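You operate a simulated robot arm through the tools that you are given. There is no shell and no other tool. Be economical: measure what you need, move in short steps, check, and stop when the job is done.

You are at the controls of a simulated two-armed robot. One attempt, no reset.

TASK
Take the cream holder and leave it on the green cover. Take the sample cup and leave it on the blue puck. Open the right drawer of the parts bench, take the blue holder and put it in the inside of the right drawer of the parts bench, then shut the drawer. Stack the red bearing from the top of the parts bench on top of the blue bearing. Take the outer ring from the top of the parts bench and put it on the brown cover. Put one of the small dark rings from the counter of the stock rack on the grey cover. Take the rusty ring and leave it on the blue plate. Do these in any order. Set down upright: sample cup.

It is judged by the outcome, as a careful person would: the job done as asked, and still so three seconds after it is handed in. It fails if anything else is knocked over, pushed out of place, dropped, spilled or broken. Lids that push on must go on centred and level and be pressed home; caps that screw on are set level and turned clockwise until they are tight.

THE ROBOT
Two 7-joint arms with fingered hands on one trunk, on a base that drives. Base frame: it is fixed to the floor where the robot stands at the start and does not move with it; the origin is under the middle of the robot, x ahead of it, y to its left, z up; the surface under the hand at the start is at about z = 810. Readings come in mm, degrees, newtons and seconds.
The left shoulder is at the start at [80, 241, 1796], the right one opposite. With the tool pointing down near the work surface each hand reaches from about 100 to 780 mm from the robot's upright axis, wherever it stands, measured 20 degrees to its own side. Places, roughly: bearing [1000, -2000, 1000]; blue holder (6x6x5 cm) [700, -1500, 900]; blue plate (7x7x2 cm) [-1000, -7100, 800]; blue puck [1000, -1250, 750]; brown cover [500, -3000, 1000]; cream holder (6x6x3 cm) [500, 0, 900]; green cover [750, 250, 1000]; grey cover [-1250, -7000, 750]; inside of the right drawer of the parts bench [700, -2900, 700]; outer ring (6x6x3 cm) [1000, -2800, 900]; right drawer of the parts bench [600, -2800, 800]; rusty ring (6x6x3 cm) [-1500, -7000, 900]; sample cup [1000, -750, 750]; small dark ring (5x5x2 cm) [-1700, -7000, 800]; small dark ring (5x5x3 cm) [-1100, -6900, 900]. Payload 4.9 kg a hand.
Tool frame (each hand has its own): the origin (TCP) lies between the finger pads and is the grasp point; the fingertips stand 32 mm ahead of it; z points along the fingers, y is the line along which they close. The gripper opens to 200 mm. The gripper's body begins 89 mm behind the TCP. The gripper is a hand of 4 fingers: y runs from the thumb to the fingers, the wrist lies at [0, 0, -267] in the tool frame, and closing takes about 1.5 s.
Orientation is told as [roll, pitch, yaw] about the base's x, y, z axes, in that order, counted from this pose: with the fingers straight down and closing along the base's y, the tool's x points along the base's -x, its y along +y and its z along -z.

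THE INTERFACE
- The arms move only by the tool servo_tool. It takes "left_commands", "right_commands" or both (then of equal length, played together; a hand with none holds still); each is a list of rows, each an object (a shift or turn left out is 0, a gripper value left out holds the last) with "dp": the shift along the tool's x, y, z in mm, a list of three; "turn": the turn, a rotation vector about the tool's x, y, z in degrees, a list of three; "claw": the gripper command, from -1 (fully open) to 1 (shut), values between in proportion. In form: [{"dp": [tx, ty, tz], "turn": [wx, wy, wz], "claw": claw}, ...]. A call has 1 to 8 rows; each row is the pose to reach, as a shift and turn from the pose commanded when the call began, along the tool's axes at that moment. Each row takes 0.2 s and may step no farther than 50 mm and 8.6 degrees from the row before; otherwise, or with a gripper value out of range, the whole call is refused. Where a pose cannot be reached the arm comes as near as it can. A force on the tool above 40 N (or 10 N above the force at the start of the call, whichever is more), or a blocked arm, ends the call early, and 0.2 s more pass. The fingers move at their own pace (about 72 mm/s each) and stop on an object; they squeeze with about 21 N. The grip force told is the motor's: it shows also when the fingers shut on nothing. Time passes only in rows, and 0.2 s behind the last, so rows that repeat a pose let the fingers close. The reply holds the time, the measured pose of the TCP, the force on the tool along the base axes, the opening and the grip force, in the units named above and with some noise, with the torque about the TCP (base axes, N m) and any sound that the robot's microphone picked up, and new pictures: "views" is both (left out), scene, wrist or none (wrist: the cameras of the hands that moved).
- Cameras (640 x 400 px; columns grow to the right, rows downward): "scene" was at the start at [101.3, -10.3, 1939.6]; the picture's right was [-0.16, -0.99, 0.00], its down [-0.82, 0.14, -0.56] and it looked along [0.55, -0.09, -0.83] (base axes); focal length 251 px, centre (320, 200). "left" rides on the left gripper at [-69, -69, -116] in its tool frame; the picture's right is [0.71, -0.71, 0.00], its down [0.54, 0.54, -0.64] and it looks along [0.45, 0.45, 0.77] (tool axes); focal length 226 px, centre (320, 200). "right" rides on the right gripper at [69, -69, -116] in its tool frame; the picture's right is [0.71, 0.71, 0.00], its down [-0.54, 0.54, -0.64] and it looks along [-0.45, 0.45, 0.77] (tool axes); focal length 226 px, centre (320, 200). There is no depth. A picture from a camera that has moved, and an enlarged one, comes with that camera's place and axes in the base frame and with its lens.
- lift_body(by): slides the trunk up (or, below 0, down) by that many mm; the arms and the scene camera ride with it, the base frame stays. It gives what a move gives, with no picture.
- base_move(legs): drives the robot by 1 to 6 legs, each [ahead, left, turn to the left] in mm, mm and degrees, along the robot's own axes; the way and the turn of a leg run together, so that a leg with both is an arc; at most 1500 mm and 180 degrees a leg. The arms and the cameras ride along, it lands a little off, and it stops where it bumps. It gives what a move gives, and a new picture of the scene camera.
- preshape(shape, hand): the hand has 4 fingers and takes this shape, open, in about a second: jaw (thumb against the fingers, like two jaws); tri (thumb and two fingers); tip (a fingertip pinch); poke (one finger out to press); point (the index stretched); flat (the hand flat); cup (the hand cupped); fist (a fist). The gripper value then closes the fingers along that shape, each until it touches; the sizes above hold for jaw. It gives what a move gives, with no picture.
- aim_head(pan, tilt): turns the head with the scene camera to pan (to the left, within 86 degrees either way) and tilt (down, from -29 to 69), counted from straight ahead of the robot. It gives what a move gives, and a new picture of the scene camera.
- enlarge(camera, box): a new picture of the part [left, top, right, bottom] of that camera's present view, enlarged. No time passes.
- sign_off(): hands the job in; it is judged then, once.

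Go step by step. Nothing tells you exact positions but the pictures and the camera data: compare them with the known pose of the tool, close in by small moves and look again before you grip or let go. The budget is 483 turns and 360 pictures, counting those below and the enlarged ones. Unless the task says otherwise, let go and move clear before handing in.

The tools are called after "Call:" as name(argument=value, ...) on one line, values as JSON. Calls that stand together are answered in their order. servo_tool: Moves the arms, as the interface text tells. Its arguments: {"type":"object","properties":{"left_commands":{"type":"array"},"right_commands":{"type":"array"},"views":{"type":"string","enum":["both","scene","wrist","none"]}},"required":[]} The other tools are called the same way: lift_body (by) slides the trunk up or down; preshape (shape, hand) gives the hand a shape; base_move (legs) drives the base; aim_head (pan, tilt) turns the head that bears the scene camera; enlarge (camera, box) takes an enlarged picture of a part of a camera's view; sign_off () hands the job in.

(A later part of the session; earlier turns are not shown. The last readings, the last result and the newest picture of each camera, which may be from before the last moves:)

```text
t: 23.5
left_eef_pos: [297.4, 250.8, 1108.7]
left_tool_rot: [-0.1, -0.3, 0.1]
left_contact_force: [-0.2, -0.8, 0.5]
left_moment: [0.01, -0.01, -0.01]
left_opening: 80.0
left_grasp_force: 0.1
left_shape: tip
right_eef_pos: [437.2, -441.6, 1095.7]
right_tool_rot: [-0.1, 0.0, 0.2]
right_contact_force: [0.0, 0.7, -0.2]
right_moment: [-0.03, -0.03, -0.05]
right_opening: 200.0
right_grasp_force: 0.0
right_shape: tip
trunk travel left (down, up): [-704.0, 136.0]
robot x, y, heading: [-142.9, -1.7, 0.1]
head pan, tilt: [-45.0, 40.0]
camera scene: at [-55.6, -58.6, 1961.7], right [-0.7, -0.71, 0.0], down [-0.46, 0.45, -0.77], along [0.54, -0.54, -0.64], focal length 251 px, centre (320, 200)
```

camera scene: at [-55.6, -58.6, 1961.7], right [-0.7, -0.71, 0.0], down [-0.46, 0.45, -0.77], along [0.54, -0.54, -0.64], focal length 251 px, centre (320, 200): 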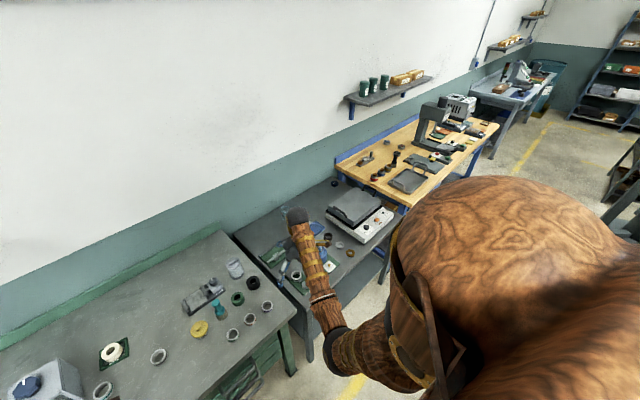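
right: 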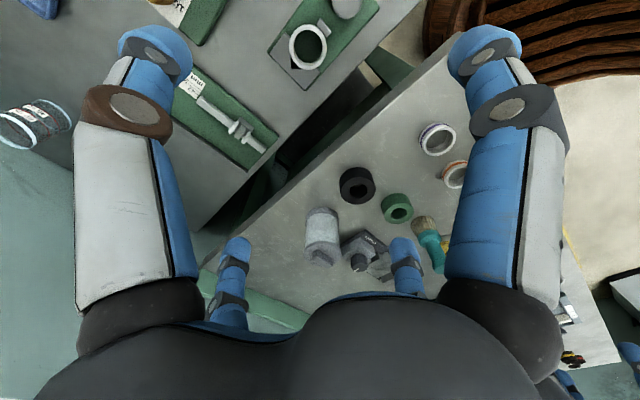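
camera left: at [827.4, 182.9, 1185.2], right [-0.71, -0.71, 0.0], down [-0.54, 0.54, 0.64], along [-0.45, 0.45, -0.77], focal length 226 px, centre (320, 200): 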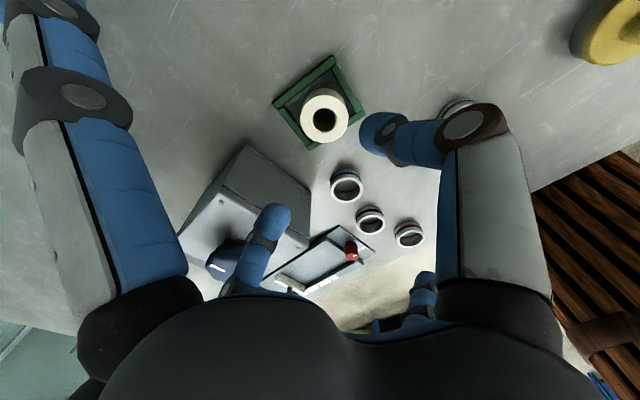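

The right arm blocks the view. I'll drive about 850 mm to the right, then look again.

Call:
base_move(legs=[[0, -850, 0]])

Call:
aim_head(pan=0, tilt=48)

```text
t: 28.1
left_eef_pos: [297.8, -600.5, 1107.1]
left_tool_rot: [-0.1, -0.2, -0.3]
left_contact_force: [-0.6, 0.7, -0.1]
left_moment: [-0.01, 0.01, 0.04]
left_opening: 79.6
left_grasp_force: 0.0
left_shape: tip
right_eef_pos: [432.7, -1295.1, 1097.1]
right_tool_rot: [-0.1, 0.0, -0.1]
right_contact_force: [0.8, 0.6, 0.2]
right_moment: [0.02, 0.01, -0.01]
right_opening: 199.9
right_grasp_force: 0.0
right_shape: tip
trunk travel left (down, up): [-704.0, 136.0]
robot x, y, heading: [-149.8, -849.6, -0.3]
head pan, tilt: [-45.0, 40.0]
camera scene: at [-56.3, -907.2, 1961.8], right [-0.71, -0.7, 0.0], down [-0.45, 0.46, -0.77], along [0.54, -0.55, -0.64], focal length 251 px, centre (320, 200)
```

scene: 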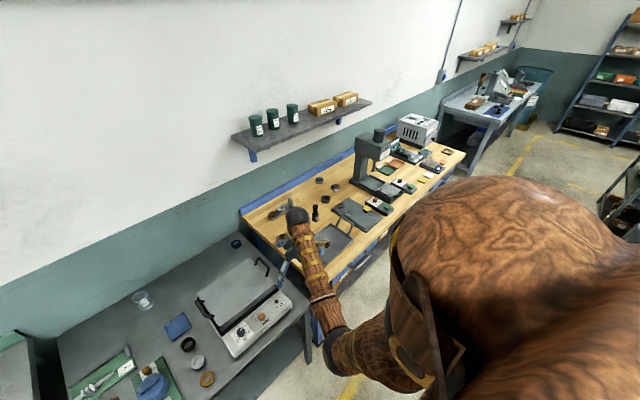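

```text
t: 29.2
left_eef_pos: [297.4, -602.6, 1106.8]
left_tool_rot: [-0.1, -0.1, -0.4]
left_contact_force: [-0.1, 0.0, 0.0]
left_moment: [-0.01, 0.01, -0.03]
left_opening: 80.0
left_grasp_force: 0.0
left_shape: tip
right_eef_pos: [431.9, -1294.9, 1097.0]
right_tool_rot: [0.0, 0.0, -0.3]
right_contact_force: [0.4, 0.2, -0.7]
right_moment: [-0.01, 0.03, 0.03]
right_opening: 199.9
right_grasp_force: 0.0
right_shape: tip
trunk travel left (down, up): [-704.0, 136.0]
robot x, y, heading: [-145.5, -847.7, -0.2]
head pan, tilt: [0.0, 48.0]
camera scene: at [-37.3, -848.6, 1950.3], right [-0.01, -1.0, 0.0], down [-0.74, 0.0, -0.67], along [0.67, 0.0, -0.74], focal length 251 px, centre (320, 200)
```

scene: 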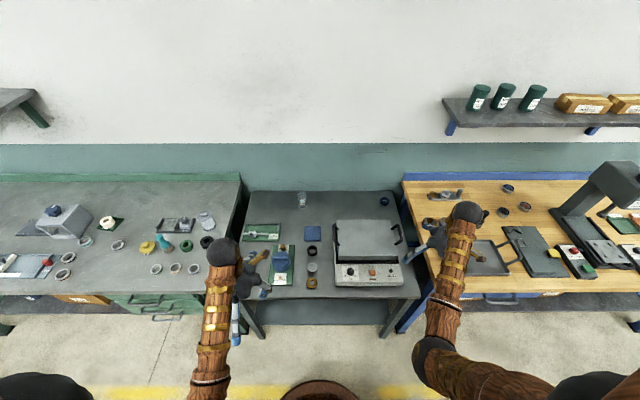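

Call:
enlarge(camera="scene", box=[220, 170, 430, 302])

Call:
enlarge(camera="scene", box=[400, 160, 640, 310])

```text
3.03 times, centred on (325, 236) of scene
camera zoom: at [-37.3, -848.6, 1950.3], right [-0.01, -1.0, 0.0], down [-0.74, 0.0, -0.67], along [0.67, 0.0, -0.74], focal length 760 px, centre (305, 91)
```

zoom: 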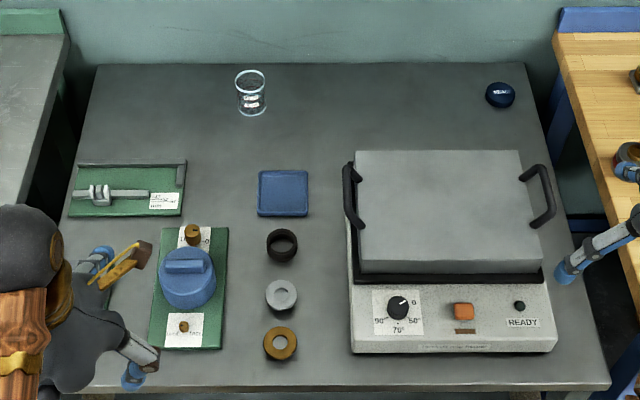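

```text
2.67 times, centred on (520, 235) of scene
camera zoom: at [-37.3, -848.6, 1950.3], right [-0.01, -1.0, 0.0], down [-0.74, 0.0, -0.67], along [0.67, 0.0, -0.74], focal length 669 px, centre (-213, 107)
```

zoom: 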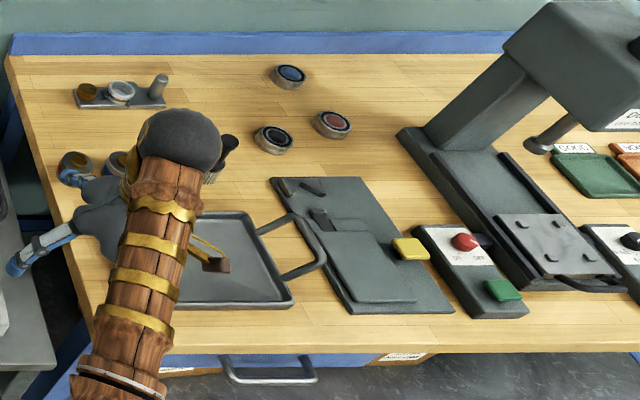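

The sample cup is the glass beaker (~[950, -740]) and the blue puck the dark round disc (~[965, -1236]). Both lie deep on the table, so I'll raise both hands, lower the trunk for reach, and drive closer.

Call:
servo_tool(left_commands=[{"dp": [0, 0, -45]}, {"dp": [0, 0, -90]}, {"dp": [0, 0, -135]}, {"dp": [0, 0, -180]}, {"dp": [0, 0, -225]}, {"dp": [0, 0, -270]}, {"dp": [0, 0, -290]}], right_commands=[{"dp": [0, 0, -45]}, {"dp": [0, 10, -90]}, {"dp": [0, 20, -135]}, {"dp": [0, 30, -180]}, {"dp": [0, 40, -225]}, {"dp": [0, 60, -270]}, {"dp": [0, 90, -290]}], views="none")

Call:
lift_body(by=-300)

Call:
base_move(legs=[[240, -30, 0]])

```text
t: 30.8
left_eef_pos: [297.9, -600.0, 1107.8]
left_tool_rot: [-0.2, -0.3, -0.3]
left_contact_force: [0.4, 0.5, 0.1]
left_moment: [-0.01, 0.02, 0.02]
left_opening: 79.7
left_grasp_force: 0.1
left_shape: tip
left hand out of reach, approached as far as the arm can: row 1, 2, 3, 4, 5, 6, 7
right_eef_pos: [432.2, -1203.0, 1387.5]
right_tool_rot: [-0.1, 0.0, -0.2]
right_contact_force: [-0.9, 0.9, 0.7]
right_moment: [-0.02, -0.01, 0.0]
right_opening: 200.1
right_grasp_force: 0.1
right_shape: tip
right hand out of reach, approached as far as the arm can: row 1, 2
trunk travel left (down, up): [-704.0, 136.0]
robot x, y, heading: [-146.2, -848.2, -0.1]
head pan, tilt: [0.0, 48.0]
```

```text
t: 33.8
left_eef_pos: [294.7, -602.1, 809.9]
left_tool_rot: [-0.1, -0.5, -0.3]
left_contact_force: [-26.6, 2.2, 28.0]
left_moment: [-0.17, -4.45, 0.13]
left_opening: 79.8
left_grasp_force: 0.1
left_shape: tip
right_eef_pos: [430.5, -1204.4, 1089.4]
right_tool_rot: [0.0, -0.3, -0.4]
right_contact_force: [0.2, 0.4, -0.7]
right_moment: [0.02, 0.03, 0.02]
right_opening: 200.3
right_grasp_force: 0.1
right_shape: tip
trunk travel left (down, up): [-404.0, 436.0]
robot x, y, heading: [-145.7, -850.5, -0.3]
head pan, tilt: [0.0, 48.0]
```

```text
t: 34.5
left_eef_pos: [295.6, -600.9, 811.6]
left_tool_rot: [0.0, -0.5, -0.2]
left_contact_force: [-28.5, 0.3, 27.1]
left_moment: [-0.16, -4.55, -0.03]
left_opening: 80.2
left_grasp_force: 0.0
left_shape: tip
right_eef_pos: [434.2, -1203.3, 1088.8]
right_tool_rot: [0.1, -0.1, -0.1]
right_contact_force: [0.2, -0.3, -0.2]
right_moment: [0.0, 0.02, 0.0]
right_opening: 199.9
right_grasp_force: 0.0
right_shape: tip
trunk travel left (down, up): [-404.0, 436.0]
robot x, y, heading: [-144.6, -848.9, -0.1]
head pan, tilt: [0.0, 48.0]
stopped in leg 1: the force on the tool passed its limit at 58 N (the readings are from after the stop); the commanded pose is now the measured one
camera scene: at [-40.5, -850.0, 1650.7], right [0.0, -1.0, 0.0], down [-0.74, 0.0, -0.67], along [0.67, 0.0, -0.74], focal length 251 px, centre (320, 200)
```

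scene: 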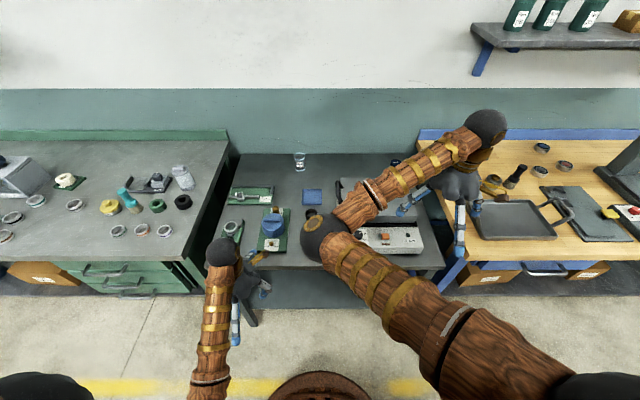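

The left hand couldn't rise and its finger is touching the table's front edge. I'll raise the trunk back straight up to free it.

Call:
lift_body(by=300)

Call:
enlarge(camera="scene", box=[200, 170, 430, 314])

```text
t: 37.5
left_eef_pos: [300.2, -602.3, 1108.1]
left_tool_rot: [-0.1, -0.3, -0.2]
left_contact_force: [-0.3, 0.4, -1.1]
left_moment: [-0.02, -0.04, -0.02]
left_opening: 79.9
left_grasp_force: 0.0
left_shape: tip
right_eef_pos: [437.1, -1204.5, 1387.5]
right_tool_rot: [0.0, 0.0, -0.2]
right_contact_force: [0.3, 0.0, -0.3]
right_moment: [0.0, -0.01, 0.03]
right_opening: 200.0
right_grasp_force: 0.0
right_shape: tip
trunk travel left (down, up): [-704.0, 136.0]
robot x, y, heading: [-141.6, -845.8, -0.1]
head pan, tilt: [0.0, 48.0]
```

```text
2.78 times, centred on (315, 242) of scene
camera zoom: at [-34.3, -849.1, 1950.2], right [0.0, -1.0, 0.0], down [-0.74, 0.0, -0.67], along [0.67, 0.0, -0.74], focal length 697 px, centre (334, 83)
```

zoom: 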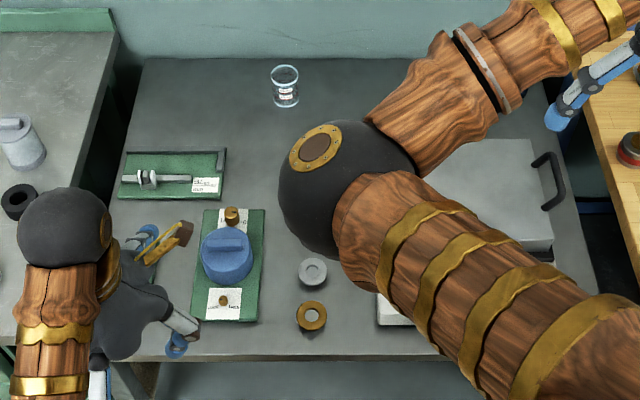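

Nothing on the table was disturbed. I'll move both hands forward into a freer posture and raise the left hand.

Call:
servo_tool(left_commands=[{"dp": [-45, 0, 0]}, {"dp": [-90, 0, 0]}, {"dp": [-130, 0, -40]}, {"dp": [-160, 0, -80]}, {"dp": [-180, 0, -120]}, {"dp": [-200, 0, -160]}, {"dp": [-200, 0, -200]}, {"dp": [-200, 0, -240]}], right_commands=[{"dp": [-30, -20, 0]}, {"dp": [-60, -40, 0]}, {"dp": [-90, -60, 0]}, {"dp": [-120, -80, 0]}, {"dp": [-150, -90, 0]}, {"dp": [-180, -90, 0]}, {"dp": [-200, -90, 0]}, {"dp": [-200, -90, 0]}], views="scene")

```text
refused: row 3 steps farther than a row can; nothing moved
```

Call:
servo_tool(left_commands=[{"dp": [-45, 0, 0]}, {"dp": [-90, 0, 0]}, {"dp": [-120, 0, -35]}, {"dp": [-150, 0, -70]}, {"dp": [-175, 0, -110]}, {"dp": [-200, 0, -150]}, {"dp": [-200, 0, -195]}, {"dp": [-200, 0, -240]}], right_commands=[{"dp": [-30, -20, 0]}, {"dp": [-60, -40, 0]}, {"dp": [-90, -60, 0]}, {"dp": [-120, -80, 0]}, {"dp": [-150, -90, 0]}, {"dp": [-180, -90, 0]}, {"dp": [-200, -90, 0]}, {"dp": [-200, -90, 0]}], views="scene")

```text
t: 39.5
left_eef_pos: [485.7, -584.3, 1320.6]
left_tool_rot: [2.7, 2.7, -0.2]
left_contact_force: [0.7, -0.1, -0.4]
left_moment: [0.06, 0.06, 0.01]
left_opening: 80.1
left_grasp_force: 0.0
left_shape: tip
left hand out of reach, approached as far as the arm can: row 3, 4, 5
right_eef_pos: [637.7, -1297.7, 1382.6]
right_tool_rot: [0.1, 0.1, -0.4]
right_contact_force: [0.1, -1.1, -0.9]
right_moment: [0.03, 0.0, -0.02]
right_opening: 200.0
right_grasp_force: 0.0
right_shape: tip
trunk travel left (down, up): [-704.0, 136.0]
robot x, y, heading: [-143.8, -847.2, -0.4]
head pan, tilt: [0.0, 48.0]
stopped in row 8 (left hand): the arm was blocked; the commanded pose is now the measured one
camera scene: at [-30.9, -850.9, 1949.8], right [0.0, -1.0, 0.0], down [-0.74, 0.0, -0.67], along [0.67, 0.0, -0.74], focal length 251 px, centre (320, 200)
```

scene: 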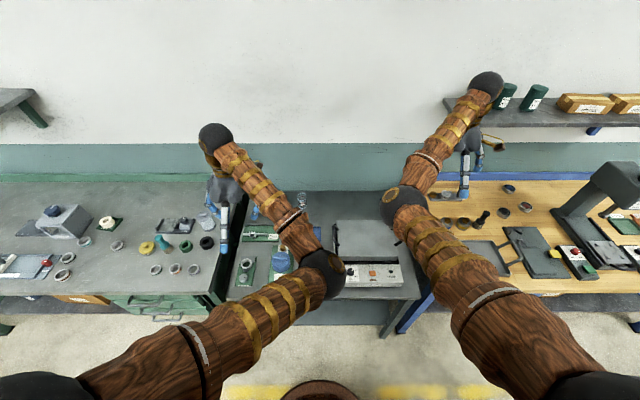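

Both hands are now high enough. Lowering the trunk by 200 mm.

Call:
lift_body(by=-200)

```text
t: 41.7
left_eef_pos: [481.4, -583.0, 1122.5]
left_tool_rot: [2.7, 2.5, -0.3]
left_contact_force: [0.1, -0.8, 0.0]
left_moment: [0.01, -0.02, -0.01]
left_opening: 79.7
left_grasp_force: 0.1
left_shape: tip
right_eef_pos: [635.8, -1295.5, 1186.3]
right_tool_rot: [0.1, 0.0, -0.3]
right_contact_force: [0.5, 0.0, -0.7]
right_moment: [0.04, -0.01, 0.01]
right_opening: 199.9
right_grasp_force: 0.0
right_shape: tip
trunk travel left (down, up): [-504.0, 336.0]
robot x, y, heading: [-146.9, -851.4, -0.5]
head pan, tilt: [0.0, 48.0]
```

Driving forward and slightly left so the right hand can reach both the cup and the puck.

Call:
base_move(legs=[[245, 50, 0]])

```text
t: 43.5
left_eef_pos: [724.2, -531.1, 1123.7]
left_tool_rot: [2.8, 2.4, 0.0]
left_contact_force: [0.5, 0.2, 0.2]
left_moment: [0.0, -0.06, -0.01]
left_opening: 80.0
left_grasp_force: 0.1
left_shape: tip
right_eef_pos: [881.5, -1245.2, 1187.0]
right_tool_rot: [0.0, -0.1, 0.0]
right_contact_force: [0.2, -0.5, -0.2]
right_moment: [-0.01, -0.06, 0.02]
right_opening: 200.0
right_grasp_force: 0.0
right_shape: tip
trunk travel left (down, up): [-504.0, 336.0]
robot x, y, heading: [97.9, -801.7, 0.3]
head pan, tilt: [0.0, 48.0]
camera scene: at [208.1, -800.4, 1750.5], right [0.0, -1.0, 0.0], down [-0.74, 0.0, -0.67], along [0.67, 0.0, -0.74], focal length 251 px, centre (320, 200)
```

scene: 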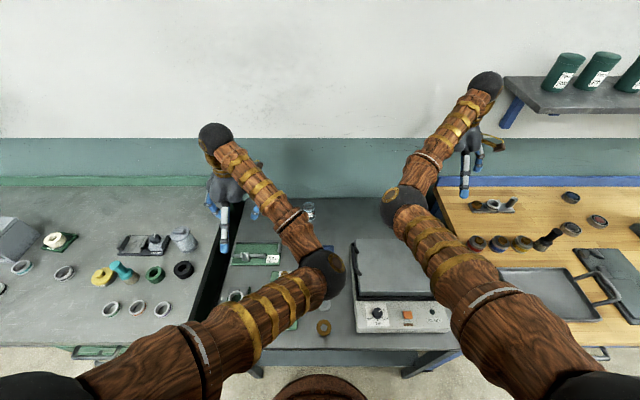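

Call:
enlarge(camera="scene", box=[270, 170, 390, 245])

Call:
enlarge(camera="right", box=[0, 0, 640, 400])

```text
5.33 times, centred on (330, 208) of scene
camera zoom: at [208.1, -800.4, 1750.5], right [0.0, -1.0, 0.0], down [-0.74, 0.0, -0.67], along [0.67, 0.0, -0.74], focal length 1338 px, centre (267, 160)
```

zoom: 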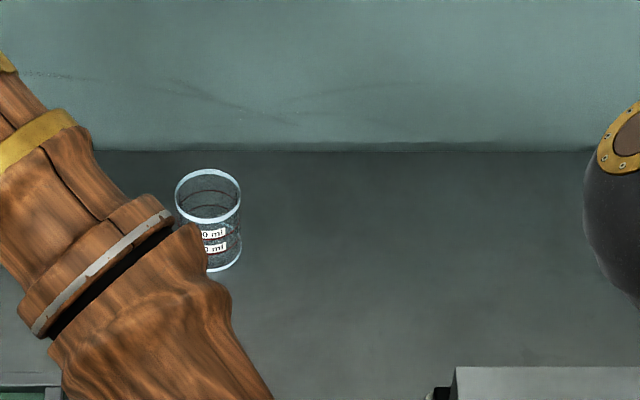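

```text
1.00 times, centred on (320, 200) of right (not enlarged: the box is as wide or as high as the picture)
camera zoom: at [813.3, -1314.2, 1304.0], right [-0.71, 0.71, 0.0], down [0.54, 0.54, 0.64], along [0.46, 0.45, -0.77], focal length 226 px, centre (320, 200)
```

zoom: 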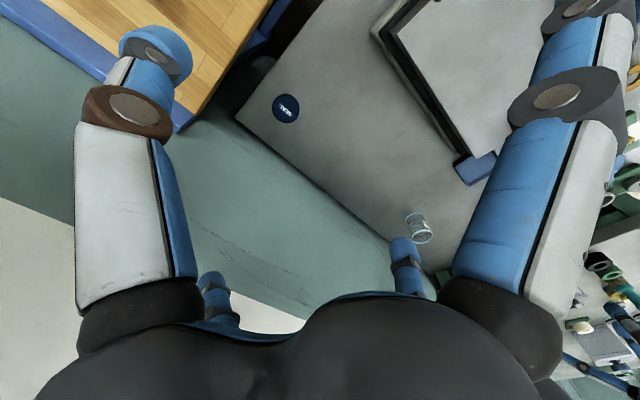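

Estimates: cup at about [955, -753] with base ≈805, puck at [974, -1247] with top ≈818. I'll swing the left hand further left to clear its elbow, then bring the right hand over.

Call:
servo_tool(left_commands=[{"dp": [0, 40, 0]}, {"dp": [0, 80, 0]}, {"dp": [0, 120, 0]}, {"dp": [0, 160, 0]}, {"dp": [0, 200, 0]}, {"dp": [0, 240, 0]}, {"dp": [0, 270, 0]}], right_commands=[{"dp": [-10, 20, 30]}, {"dp": [-20, 50, 60]}, {"dp": [-30, 85, 90]}, {"dp": [-40, 125, 110]}, {"dp": [-50, 165, 120]}, {"dp": [-50, 205, 130]}, {"dp": [-50, 250, 130]}], views="both")

```text
t: 45.1
left_eef_pos: [727.4, -259.3, 1133.4]
left_tool_rot: [2.5, 2.4, -0.1]
left_contact_force: [0.0, 0.2, 0.0]
left_moment: [-0.04, 0.01, -0.01]
left_opening: 80.1
left_grasp_force: 0.2
left_shape: tip
right_eef_pos: [934.7, -990.5, 1053.3]
right_tool_rot: [-0.1, 0.0, -0.1]
right_contact_force: [0.6, 1.1, -0.3]
right_moment: [-0.04, 0.0, 0.02]
right_opening: 199.8
right_grasp_force: 0.2
right_shape: tip
trunk travel left (down, up): [-504.0, 336.0]
robot x, y, heading: [100.2, -802.1, 0.0]
head pan, tilt: [0.0, 48.0]
camera scene: at [210.3, -796.0, 1750.2], right [0.0, -1.0, 0.0], down [-0.74, 0.0, -0.67], along [0.67, 0.0, -0.74], focal length 251 px, centre (320, 200)
camera right: at [866.8, -1059.6, 1172.1], right [-0.71, 0.71, 0.0], down [0.54, 0.54, 0.64], along [0.45, 0.45, -0.77], focal length 226 px, centre (320, 200)
camera left: at [801.4, -331.9, 1242.8], right [-0.71, -0.71, 0.0], down [-0.51, 0.51, 0.69], along [-0.49, 0.49, -0.73], focal length 226 px, centre (320, 200)
```

scene: 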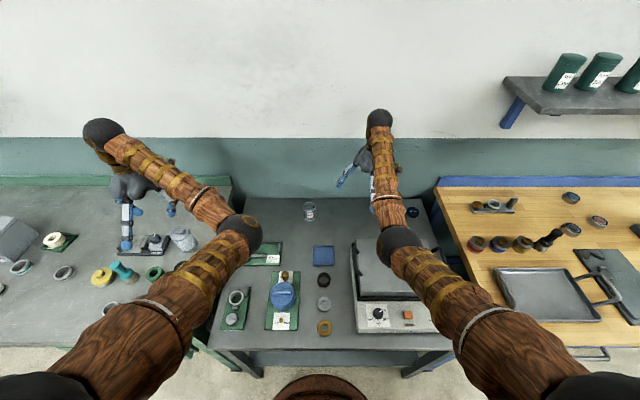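
right: 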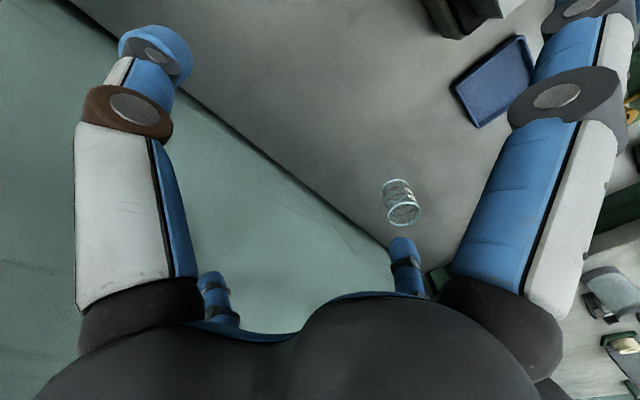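
left: 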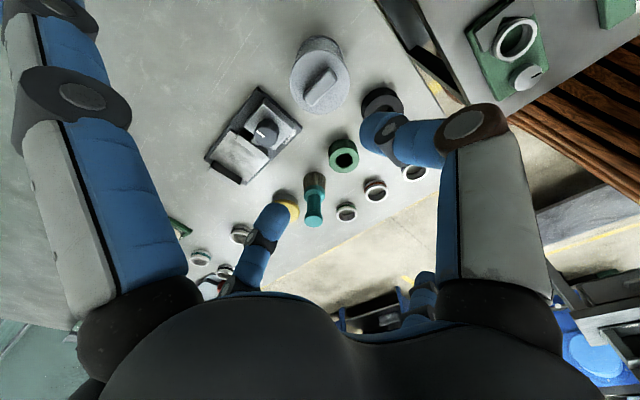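

In "tip" the spread finger would reach the wall, so I'll back off a little and yaw the right hand about 90° to keep that finger clear.

Call:
servo_tool(right_commands=[{"dp": [30, 0, -20], "claw": -0.2}, {"dp": [60, 0, -40], "turn": [0, 0, 8.5]}, {"dp": [60, 0, -40], "turn": [0, 0, 17]}, {"dp": [60, 0, -40], "turn": [0, 0, 25.5]}, {"dp": [60, 0, -40], "turn": [0, 0, 34]}, {"dp": [60, 0, -40], "turn": [0, 0, 42.5]}, {"dp": [60, 0, -40], "turn": [0, 0, 51]}, {"dp": [60, 0, -40], "turn": [0, 0, 59.5]}], views="both")

```text
t: 46.9
left_eef_pos: [727.1, -260.3, 1134.0]
left_tool_rot: [2.6, 2.5, -0.1]
left_contact_force: [-0.7, 0.5, 0.0]
left_moment: [-0.02, -0.02, -0.01]
left_opening: 80.3
left_grasp_force: 0.0
left_shape: tip
right_eef_pos: [873.2, -993.5, 1094.4]
right_tool_rot: [0.0, 0.0, -59.6]
right_contact_force: [0.7, 0.4, 0.4]
right_moment: [0.0, 0.0, -0.02]
right_opening: 120.7
right_grasp_force: 0.0
right_shape: tip
right hand out of reach, approached as far as the arm can: row 1
trunk travel left (down, up): [-504.0, 336.0]
robot x, y, heading: [99.0, -800.2, -0.0]
head pan, tilt: [0.0, 48.0]
camera scene: at [210.0, -798.8, 1750.3], right [0.0, -1.0, 0.0], down [-0.74, 0.0, -0.67], along [0.67, 0.0, -0.74], focal length 251 px, centre (320, 200)
camera right: at [779.3, -969.7, 1212.7], right [0.25, 0.97, 0.0], down [0.74, -0.19, 0.64], along [0.62, -0.16, -0.77], focal length 226 px, centre (320, 200)
```

scene: 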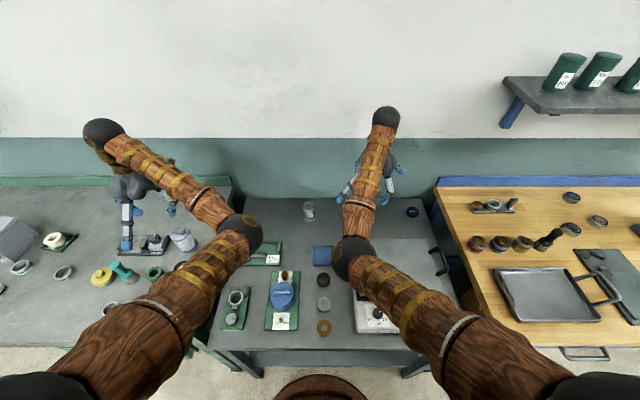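
right: 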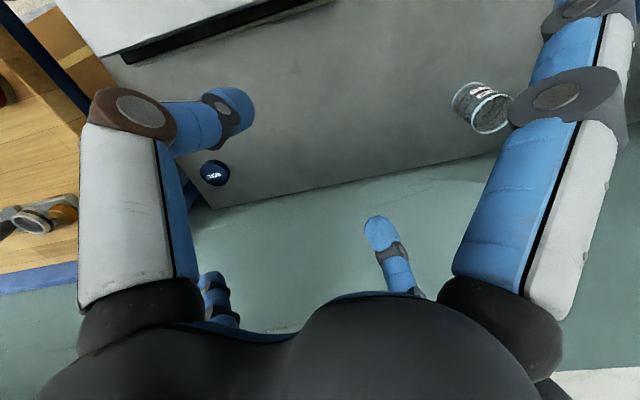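

Call:
enlarge(camera="right", box=[400, 50, 560, 150])

Call:
enlarge(camera="scene", box=[260, 170, 380, 245])

```text
4.00 times, centred on (480, 100) of right
camera zoom: at [779.3, -969.7, 1212.7], right [0.25, 0.97, 0.0], down [0.74, -0.19, 0.64], along [0.62, -0.16, -0.77], focal length 904 px, centre (-320, 600)
```

zoom: 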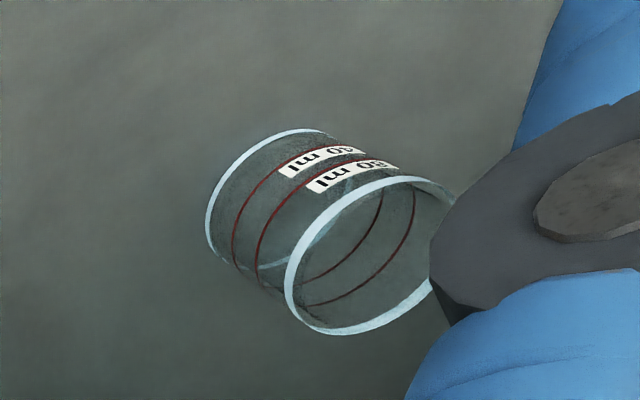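

```text
5.33 times, centred on (320, 208) of scene
camera zoom: at [210.0, -798.8, 1750.3], right [0.0, -1.0, 0.0], down [-0.74, 0.0, -0.67], along [0.67, 0.0, -0.74], focal length 1338 px, centre (320, 160)
```

zoom: 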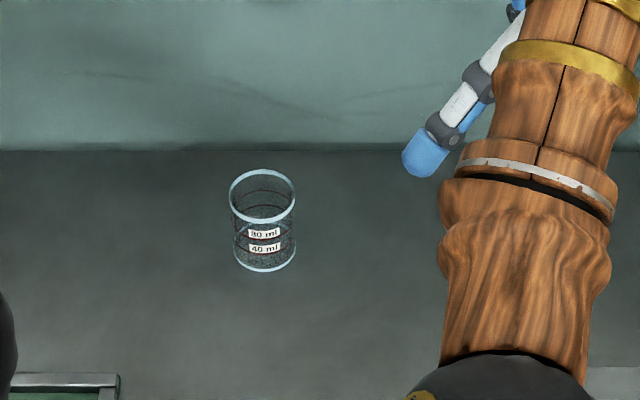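

Cup is at [957, -750], z 800–874. To avoid crossing the elbows I'll shift the base left by about 243 mm (backing off a bit on the way) so the right hand is straight in front.

Call:
base_move(legs=[[-80, 0, 0], [0, 243, 0], [80, 0, 0]])

```text
t: 50.0
left_eef_pos: [719.6, -18.2, 1138.2]
left_tool_rot: [2.6, 2.2, 0.1]
left_contact_force: [-1.6, -0.4, 0.5]
left_moment: [-0.03, -0.07, 0.0]
left_opening: 79.9
left_grasp_force: 0.1
left_shape: tip
right_eef_pos: [866.8, -749.7, 1099.2]
right_tool_rot: [0.2, -0.1, -59.5]
right_contact_force: [-0.3, 0.6, 0.2]
right_moment: [0.02, -0.08, 0.02]
right_opening: 120.6
right_grasp_force: 0.1
right_shape: tip
trunk travel left (down, up): [-504.0, 336.0]
robot x, y, heading: [97.6, -559.1, -0.1]
head pan, tilt: [0.0, 48.0]
camera scene: at [199.9, -556.7, 1751.0], right [0.0, -1.0, 0.0], down [-0.74, 0.0, -0.67], along [0.67, 0.0, -0.74], focal length 251 px, centre (320, 200)
```

scene: 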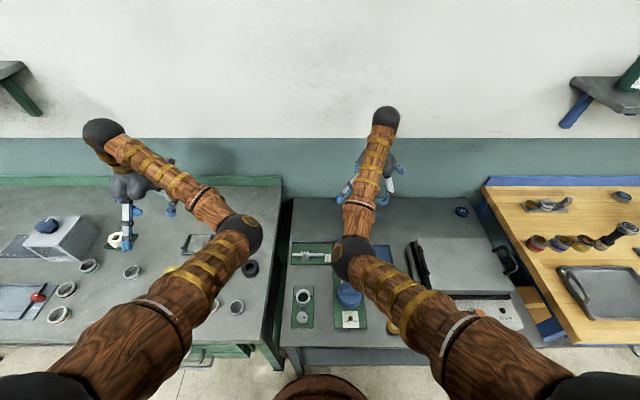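

Now the hand is directly in line. Moving forward over the cup at z≈975.

Call:
servo_tool(right_commands=[{"dp": [-15, 25, 30]}, {"dp": [-30, 50, 60]}, {"dp": [-43, 73, 90]}, {"dp": [-43, 73, 120]}, {"dp": [-43, 73, 120]}], views="both")

Call:
enlarge(camera="right", box=[200, 60, 440, 210])

```text
t: 51.2
left_eef_pos: [724.8, -17.2, 1134.8]
left_tool_rot: [2.7, 2.4, 0.1]
left_contact_force: [0.3, 0.2, 0.9]
left_moment: [0.01, 0.0, 0.02]
left_opening: 80.0
left_grasp_force: 0.1
left_shape: tip
right_eef_pos: [955.5, -750.0, 977.3]
right_tool_rot: [0.0, 0.1, -59.6]
right_contact_force: [0.3, 0.5, -0.1]
right_moment: [-0.01, 0.0, 0.0]
right_opening: 120.5
right_grasp_force: 0.0
right_shape: tip
trunk travel left (down, up): [-504.0, 336.0]
robot x, y, heading: [96.5, -558.9, -0.3]
head pan, tilt: [0.0, 48.0]
camera scene: at [206.2, -556.1, 1750.4], right [0.0, -1.0, 0.0], down [-0.74, 0.0, -0.67], along [0.67, 0.0, -0.74], focal length 251 px, centre (320, 200)
camera right: at [861.2, -725.8, 1094.6], right [0.25, 0.97, 0.0], down [0.74, -0.19, 0.64], along [0.62, -0.16, -0.77], focal length 226 px, centre (320, 200)
```

scene: 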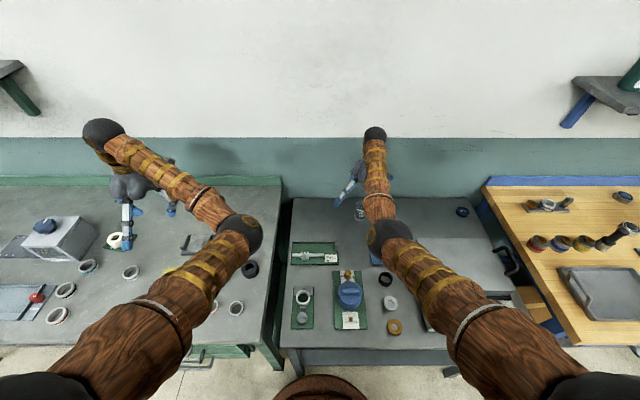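
right: 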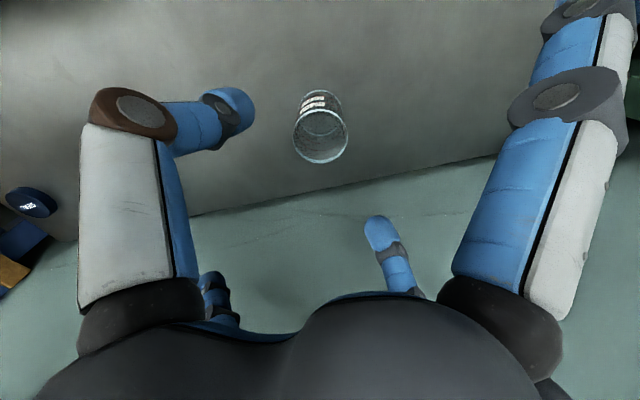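

```text
2.67 times, centred on (320, 135) of right
camera zoom: at [861.2, -725.8, 1094.6], right [0.25, 0.97, 0.0], down [0.74, -0.19, 0.64], along [0.62, -0.16, -0.77], focal length 603 px, centre (320, 373)
```

zoom: 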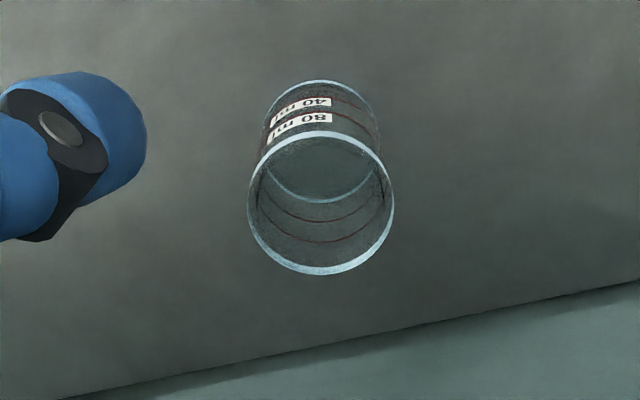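

Perfectly lined up. Descending to z≈858 with opening 100.

Call:
servo_tool(right_commands=[{"dp": [0, 0, 40], "claw": -0.1}, {"dp": [0, 0, 75]}, {"dp": [0, 0, 100]}, {"dp": [0, 0, 117]}, {"dp": [0, 0, 117]}], views="wrist")

```text
t: 52.4
left_eef_pos: [723.9, -17.2, 1134.5]
left_tool_rot: [2.7, 2.5, 0.1]
left_contact_force: [0.1, -0.2, -0.3]
left_moment: [0.02, -0.02, 0.0]
left_opening: 79.9
left_grasp_force: 0.1
left_shape: tip
right_eef_pos: [956.1, -752.6, 857.7]
right_tool_rot: [0.0, 0.0, -59.5]
right_contact_force: [0.3, -0.1, 0.7]
right_moment: [-0.02, 0.01, 0.0]
right_opening: 110.5
right_grasp_force: 0.0
right_shape: tip
trunk travel left (down, up): [-504.0, 336.0]
robot x, y, heading: [99.3, -555.4, 0.1]
head pan, tilt: [0.0, 48.0]
camera right: at [861.5, -728.1, 975.4], right [0.25, 0.97, 0.0], down [0.74, -0.19, 0.64], along [0.62, -0.16, -0.77], focal length 226 px, centre (320, 200)
```

right: 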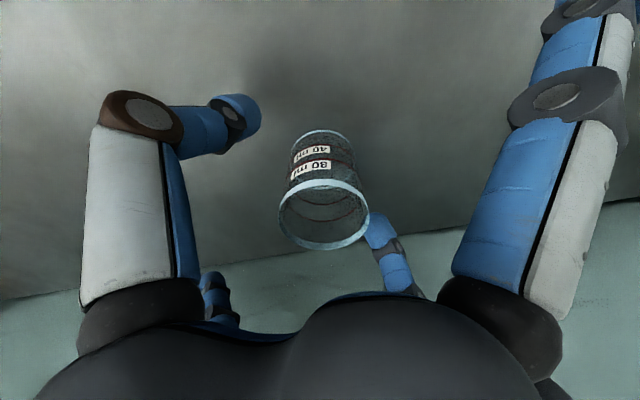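

Centred. Closing.

Call:
servo_tool(right_commands=[{"claw": 0.3}, {"claw": 0.5}, {"claw": 0.7}, {"claw": 0.7}, {"claw": 0.8}, {"claw": 0.8}], views="wrist")

```text
t: 53.8
left_eef_pos: [724.6, -17.2, 1134.5]
left_tool_rot: [2.7, 2.5, 0.0]
left_contact_force: [0.6, -0.6, 0.3]
left_moment: [0.03, 0.01, 0.0]
left_opening: 80.2
left_grasp_force: 0.1
left_shape: tip
right_eef_pos: [956.4, -751.7, 858.8]
right_tool_rot: [0.0, 0.0, -59.4]
right_contact_force: [-0.1, 0.5, 0.0]
right_moment: [0.01, -0.03, 0.0]
right_opening: 45.8
right_grasp_force: 21.2
right_shape: tip
trunk travel left (down, up): [-504.0, 336.0]
robot x, y, heading: [100.7, -560.9, 0.1]
head pan, tilt: [0.0, 48.0]
camera right: at [861.7, -728.0, 975.2], right [0.25, 0.97, 0.0], down [0.74, -0.19, 0.64], along [0.62, -0.16, -0.77], focal length 226 px, centre (320, 200)
```

right: 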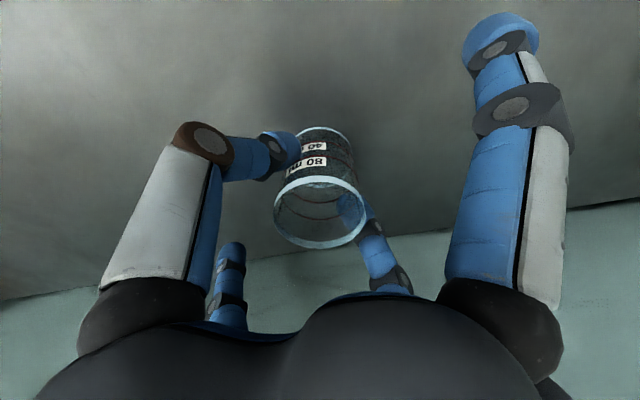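

Gripped. Lifting.

Call:
servo_tool(right_commands=[{"dp": [0, 0, -15]}, {"dp": [0, 0, -40]}, {"dp": [0, 0, -70]}, {"dp": [0, 0, -105]}, {"dp": [0, 0, -140]}, {"dp": [0, 0, -140]}], views="wrist")

```text
t: 55.2
left_eef_pos: [724.9, -19.0, 1134.8]
left_tool_rot: [2.7, 2.6, 0.1]
left_contact_force: [-0.3, 1.0, 0.5]
left_moment: [0.01, 0.02, -0.04]
left_opening: 80.3
left_grasp_force: 0.0
left_shape: tip
right_eef_pos: [954.5, -749.3, 999.4]
right_tool_rot: [-0.1, 0.1, -59.5]
right_contact_force: [0.0, -0.1, -1.0]
right_moment: [0.0, 0.02, -0.01]
right_opening: 45.7
right_grasp_force: 21.1
right_shape: tip
trunk travel left (down, up): [-504.0, 336.0]
robot x, y, heading: [98.2, -555.6, 0.1]
head pan, tilt: [0.0, 48.0]
camera right: at [861.1, -726.6, 1116.2], right [0.25, 0.97, 0.0], down [0.74, -0.19, 0.64], along [0.62, -0.16, -0.77], focal length 226 px, centre (320, 200)
```

right: 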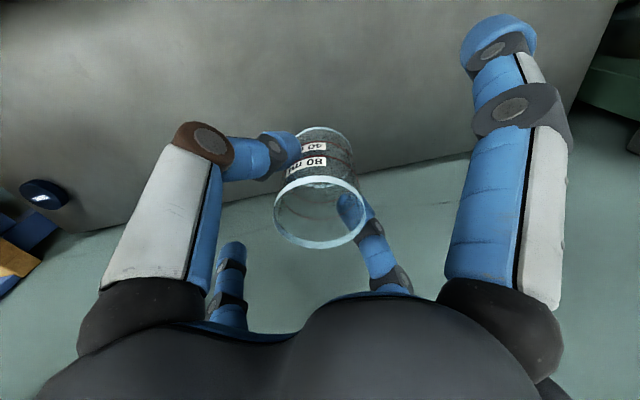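

Cup is held upright. Driving about 498 mm to the right, with a small back-off on the way.

Call:
base_move(legs=[[-80, 0, 0], [0, -495, 0], [85, 0, 0]])

Call:
enlarge(camera="right", box=[0, 0, 640, 400])

```text
t: 59.5
left_eef_pos: [721.1, -517.8, 1137.8]
left_tool_rot: [2.7, 2.1, 0.4]
left_contact_force: [-1.1, 0.8, 0.9]
left_moment: [-0.03, -0.1, -0.02]
left_opening: 80.2
left_grasp_force: 0.1
left_shape: tip
right_eef_pos: [955.0, -1250.9, 1003.8]
right_tool_rot: [0.2, -0.1, -59.3]
right_contact_force: [-0.9, 0.3, -0.1]
right_moment: [0.02, -0.01, 0.01]
right_opening: 45.7
right_grasp_force: 20.8
right_shape: tip
trunk travel left (down, up): [-504.0, 336.0]
robot x, y, heading: [98.8, -1062.5, 0.1]
head pan, tilt: [0.0, 48.0]
camera scene: at [203.9, -1058.8, 1750.9], right [0.0, -1.0, 0.0], down [-0.74, 0.0, -0.67], along [0.67, 0.0, -0.74], focal length 251 px, centre (320, 200)
```

scene: 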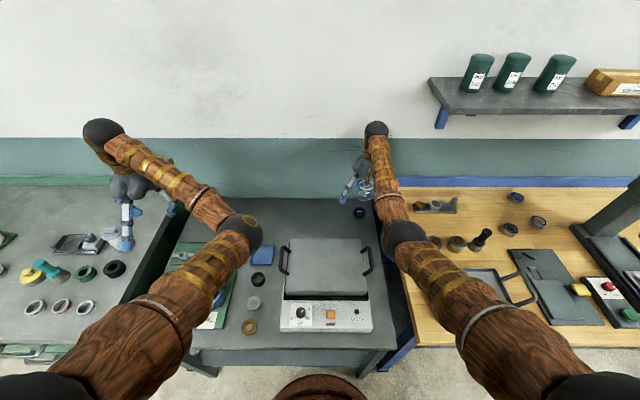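

```text
1.00 times, centred on (320, 200) of right (not enlarged: the box is as wide or as high as the picture)
camera zoom: at [860.1, -1227.6, 1119.8], right [0.25, 0.97, 0.0], down [0.74, -0.19, 0.65], along [0.63, -0.16, -0.76], focal length 226 px, centre (320, 200)
```

zoom: 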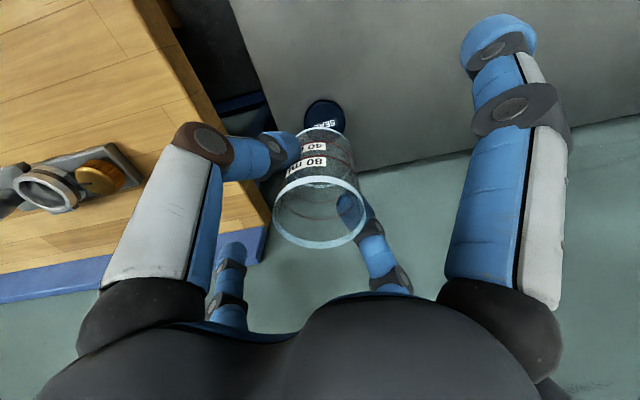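

Call:
enlarge(camera="scene", box=[310, 170, 410, 232])

Call:
enlarge(camera="right", box=[240, 60, 400, 260])

```text
6.40 times, centred on (360, 201) of scene
camera zoom: at [203.9, -1058.8, 1750.9], right [0.0, -1.0, 0.0], down [-0.74, 0.0, -0.67], along [0.67, 0.0, -0.74], focal length 1605 px, centre (64, 194)
```

zoom: 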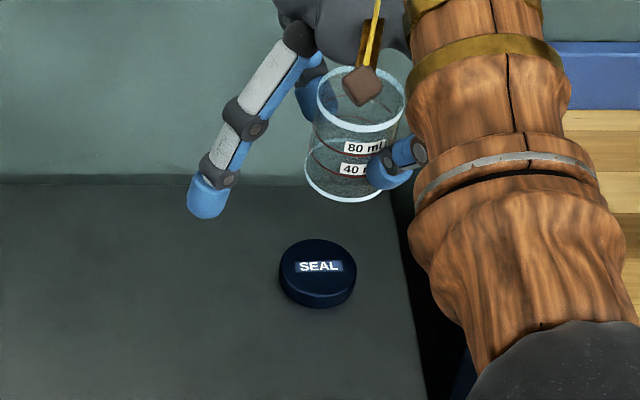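

```text
2.00 times, centred on (320, 160) of right
camera zoom: at [860.1, -1227.6, 1119.8], right [0.25, 0.97, 0.0], down [0.74, -0.19, 0.65], along [0.63, -0.16, -0.76], focal length 452 px, centre (320, 280)
```

zoom: 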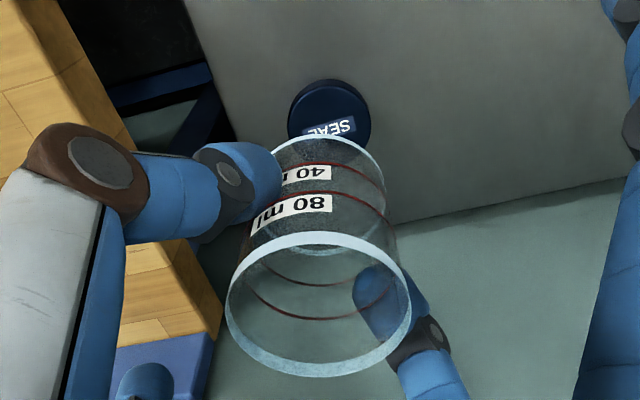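

Puck centre ≈ [973, -1250], top ≈820. Moving over it and lowering to about 12 mm above.

Call:
servo_tool(right_commands=[{"dp": [-6, 8, 20]}, {"dp": [-12, 16, 45]}, {"dp": [-12, 16, 75]}, {"dp": [-12, 16, 100]}, {"dp": [-12, 16, 108]}, {"dp": [-12, 16, 108]}], views="wrist")

Call:
enlarge(camera="scene", box=[310, 170, 410, 232])

Call:
enlarge(camera="right", box=[240, 60, 400, 260])

```text
t: 60.9
left_eef_pos: [726.5, -519.0, 1133.9]
left_tool_rot: [2.7, 2.5, 0.4]
left_contact_force: [0.4, 0.3, 0.0]
left_moment: [-0.01, 0.0, -0.03]
left_opening: 80.0
left_grasp_force: 0.1
left_shape: tip
right_eef_pos: [977.5, -1255.4, 888.2]
right_tool_rot: [0.0, -0.1, -59.4]
right_contact_force: [0.1, -0.3, -0.8]
right_moment: [0.04, 0.02, 0.03]
right_opening: 45.7
right_grasp_force: 21.1
right_shape: tip
trunk travel left (down, up): [-504.0, 336.0]
robot x, y, heading: [101.1, -1062.5, -0.0]
head pan, tilt: [0.0, 48.0]
camera right: at [883.9, -1230.6, 1006.1], right [0.25, 0.97, 0.0], down [0.74, -0.19, 0.64], along [0.62, -0.16, -0.77], focal length 226 px, centre (320, 200)
```

right: 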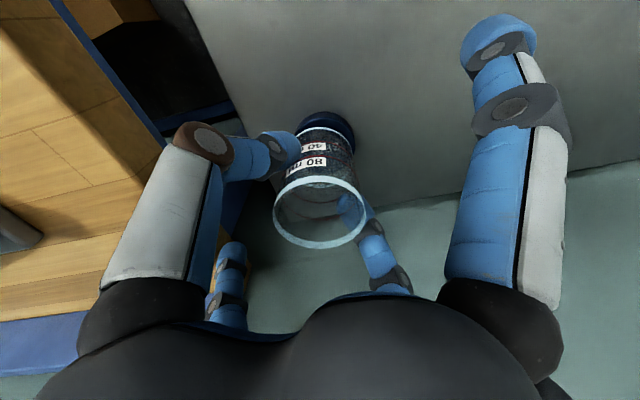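

```text
6.40 times, centred on (360, 201) of scene
camera zoom: at [212.0, -1058.9, 1750.2], right [0.0, -1.0, 0.0], down [-0.74, 0.0, -0.67], along [0.67, 0.0, -0.74], focal length 1605 px, centre (64, 194)
```

zoom: 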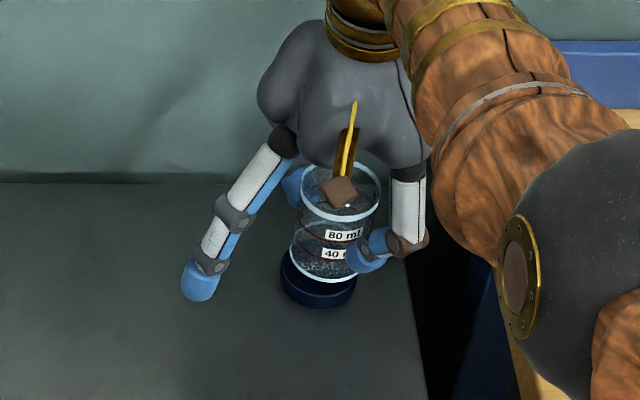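

```text
2.00 times, centred on (320, 160) of right
camera zoom: at [883.9, -1230.6, 1006.1], right [0.25, 0.97, 0.0], down [0.74, -0.19, 0.64], along [0.62, -0.16, -0.77], focal length 452 px, centre (320, 280)
```

zoom: 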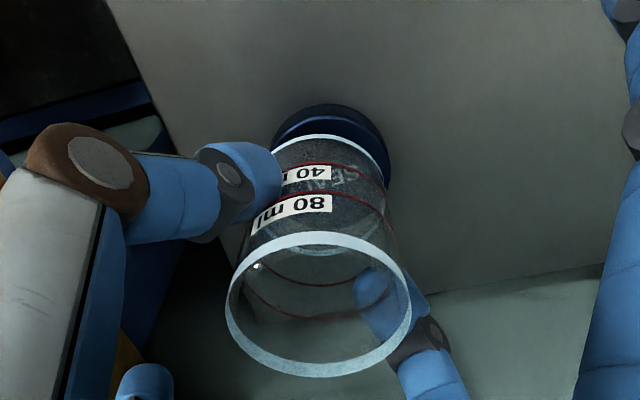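

The cup base is a few mm off; correcting by (-4, +3) and lowering gently until contact.

Call:
servo_tool(right_commands=[{"dp": [4.6, -2, 0]}, {"dp": [4.6, -2, 4]}, {"dp": [4.6, -2, 4]}], views="none")

Call:
enlarge(camera="scene", box=[340, 190, 380, 222])

Call:
enlarge(camera="right", box=[260, 90, 380, 190])

```text
t: 61.7
left_eef_pos: [725.3, -517.7, 1135.0]
left_tool_rot: [2.7, 2.5, 0.3]
left_contact_force: [0.2, -0.5, 0.1]
left_moment: [-0.02, -0.01, 0.02]
left_opening: 80.1
left_grasp_force: 0.0
left_shape: tip
right_eef_pos: [974.5, -1250.8, 885.3]
right_tool_rot: [-0.1, -0.1, -59.4]
right_contact_force: [0.3, -1.0, 0.0]
right_moment: [-0.03, -0.03, -0.02]
right_opening: 45.5
right_grasp_force: 20.7
right_shape: tip
trunk travel left (down, up): [-504.0, 336.0]
robot x, y, heading: [101.7, -1059.5, 0.4]
head pan, tilt: [0.0, 48.0]
```

```text
12.50 times, centred on (360, 206) of scene
camera zoom: at [211.4, -1058.9, 1750.2], right [0.0, -1.0, 0.0], down [-0.74, 0.0, -0.67], along [0.67, 0.0, -0.74], focal length 3135 px, centre (-180, 125)
```

zoom: 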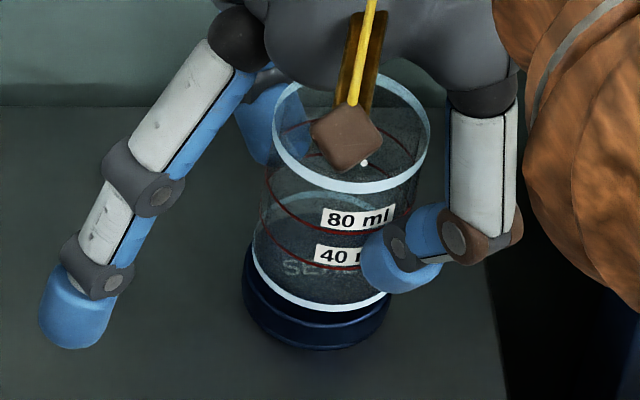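

```text
4.00 times, centred on (320, 140) of right
camera zoom: at [879.8, -1227.2, 1003.4], right [0.25, 0.97, 0.0], down [0.74, -0.19, 0.64], along [0.62, -0.16, -0.77], focal length 904 px, centre (320, 440)
```

zoom: 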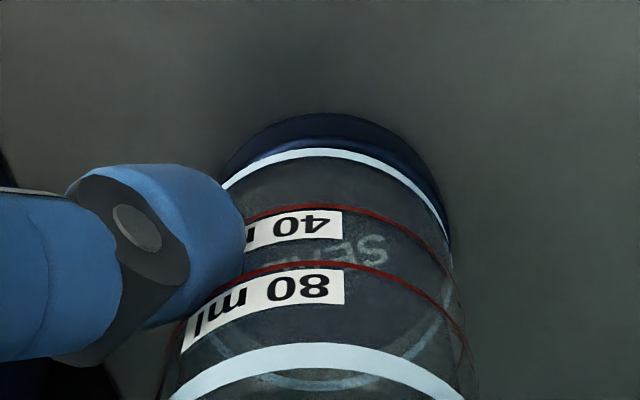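

Well aligned. Lowering in small steps to contact.

Call:
servo_tool(right_commands=[{"dp": [0, 0, 2]}, {"dp": [0, 0, 4]}, {"dp": [0, 0, 6]}, {"dp": [0, 0, 6]}], views="none")

```text
t: 62.7
left_eef_pos: [726.9, -518.3, 1134.3]
left_tool_rot: [2.6, 2.4, 0.3]
left_contact_force: [-0.4, -0.1, 0.5]
left_moment: [0.03, 0.03, 0.01]
left_opening: 80.1
left_grasp_force: 0.0
left_shape: tip
right_eef_pos: [975.9, -1250.6, 880.7]
right_tool_rot: [-0.1, 0.0, -59.4]
right_contact_force: [-0.6, 0.7, -0.5]
right_moment: [0.0, 0.02, -0.04]
right_opening: 45.3
right_grasp_force: 21.2
right_shape: tip
trunk travel left (down, up): [-504.0, 336.0]
robot x, y, heading: [98.8, -1061.9, 0.2]
head pan, tilt: [0.0, 48.0]
```

Call:
servo_tool(right_commands=[{"dp": [0, 0, 1.5]}, {"dp": [0, 0, 3]}, {"dp": [0, 0, 4]}, {"dp": [0, 0, 4]}], views="none")

Call:
enlarge(camera="scene", box=[340, 190, 380, 222])

```text
t: 63.7
left_eef_pos: [726.5, -518.4, 1134.5]
left_tool_rot: [2.7, 2.5, 0.3]
left_contact_force: [0.2, -0.3, -0.3]
left_moment: [0.01, 0.01, 0.02]
left_opening: 80.0
left_grasp_force: 0.1
left_shape: tip
right_eef_pos: [974.7, -1250.6, 876.5]
right_tool_rot: [0.0, 0.0, -59.3]
right_contact_force: [0.2, -0.1, -1.0]
right_moment: [0.01, 0.01, 0.01]
right_opening: 45.6
right_grasp_force: 21.1
right_shape: tip
trunk travel left (down, up): [-504.0, 336.0]
robot x, y, heading: [102.6, -1060.0, 0.3]
head pan, tilt: [0.0, 48.0]
```

```text
12.50 times, centred on (360, 206) of scene
camera zoom: at [211.2, -1058.8, 1750.2], right [0.0, -1.0, 0.0], down [-0.74, 0.0, -0.67], along [0.67, 0.0, -0.74], focal length 3135 px, centre (-180, 125)
```

zoom: 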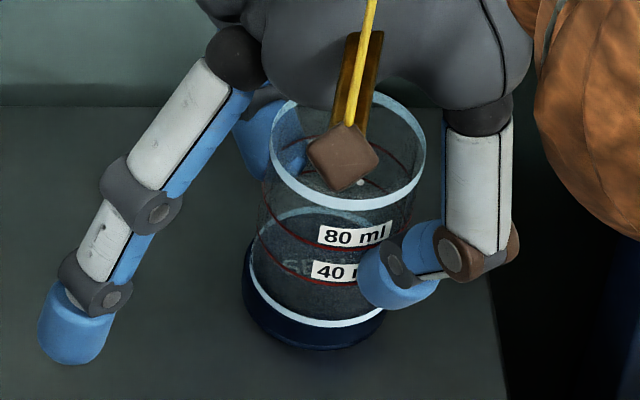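

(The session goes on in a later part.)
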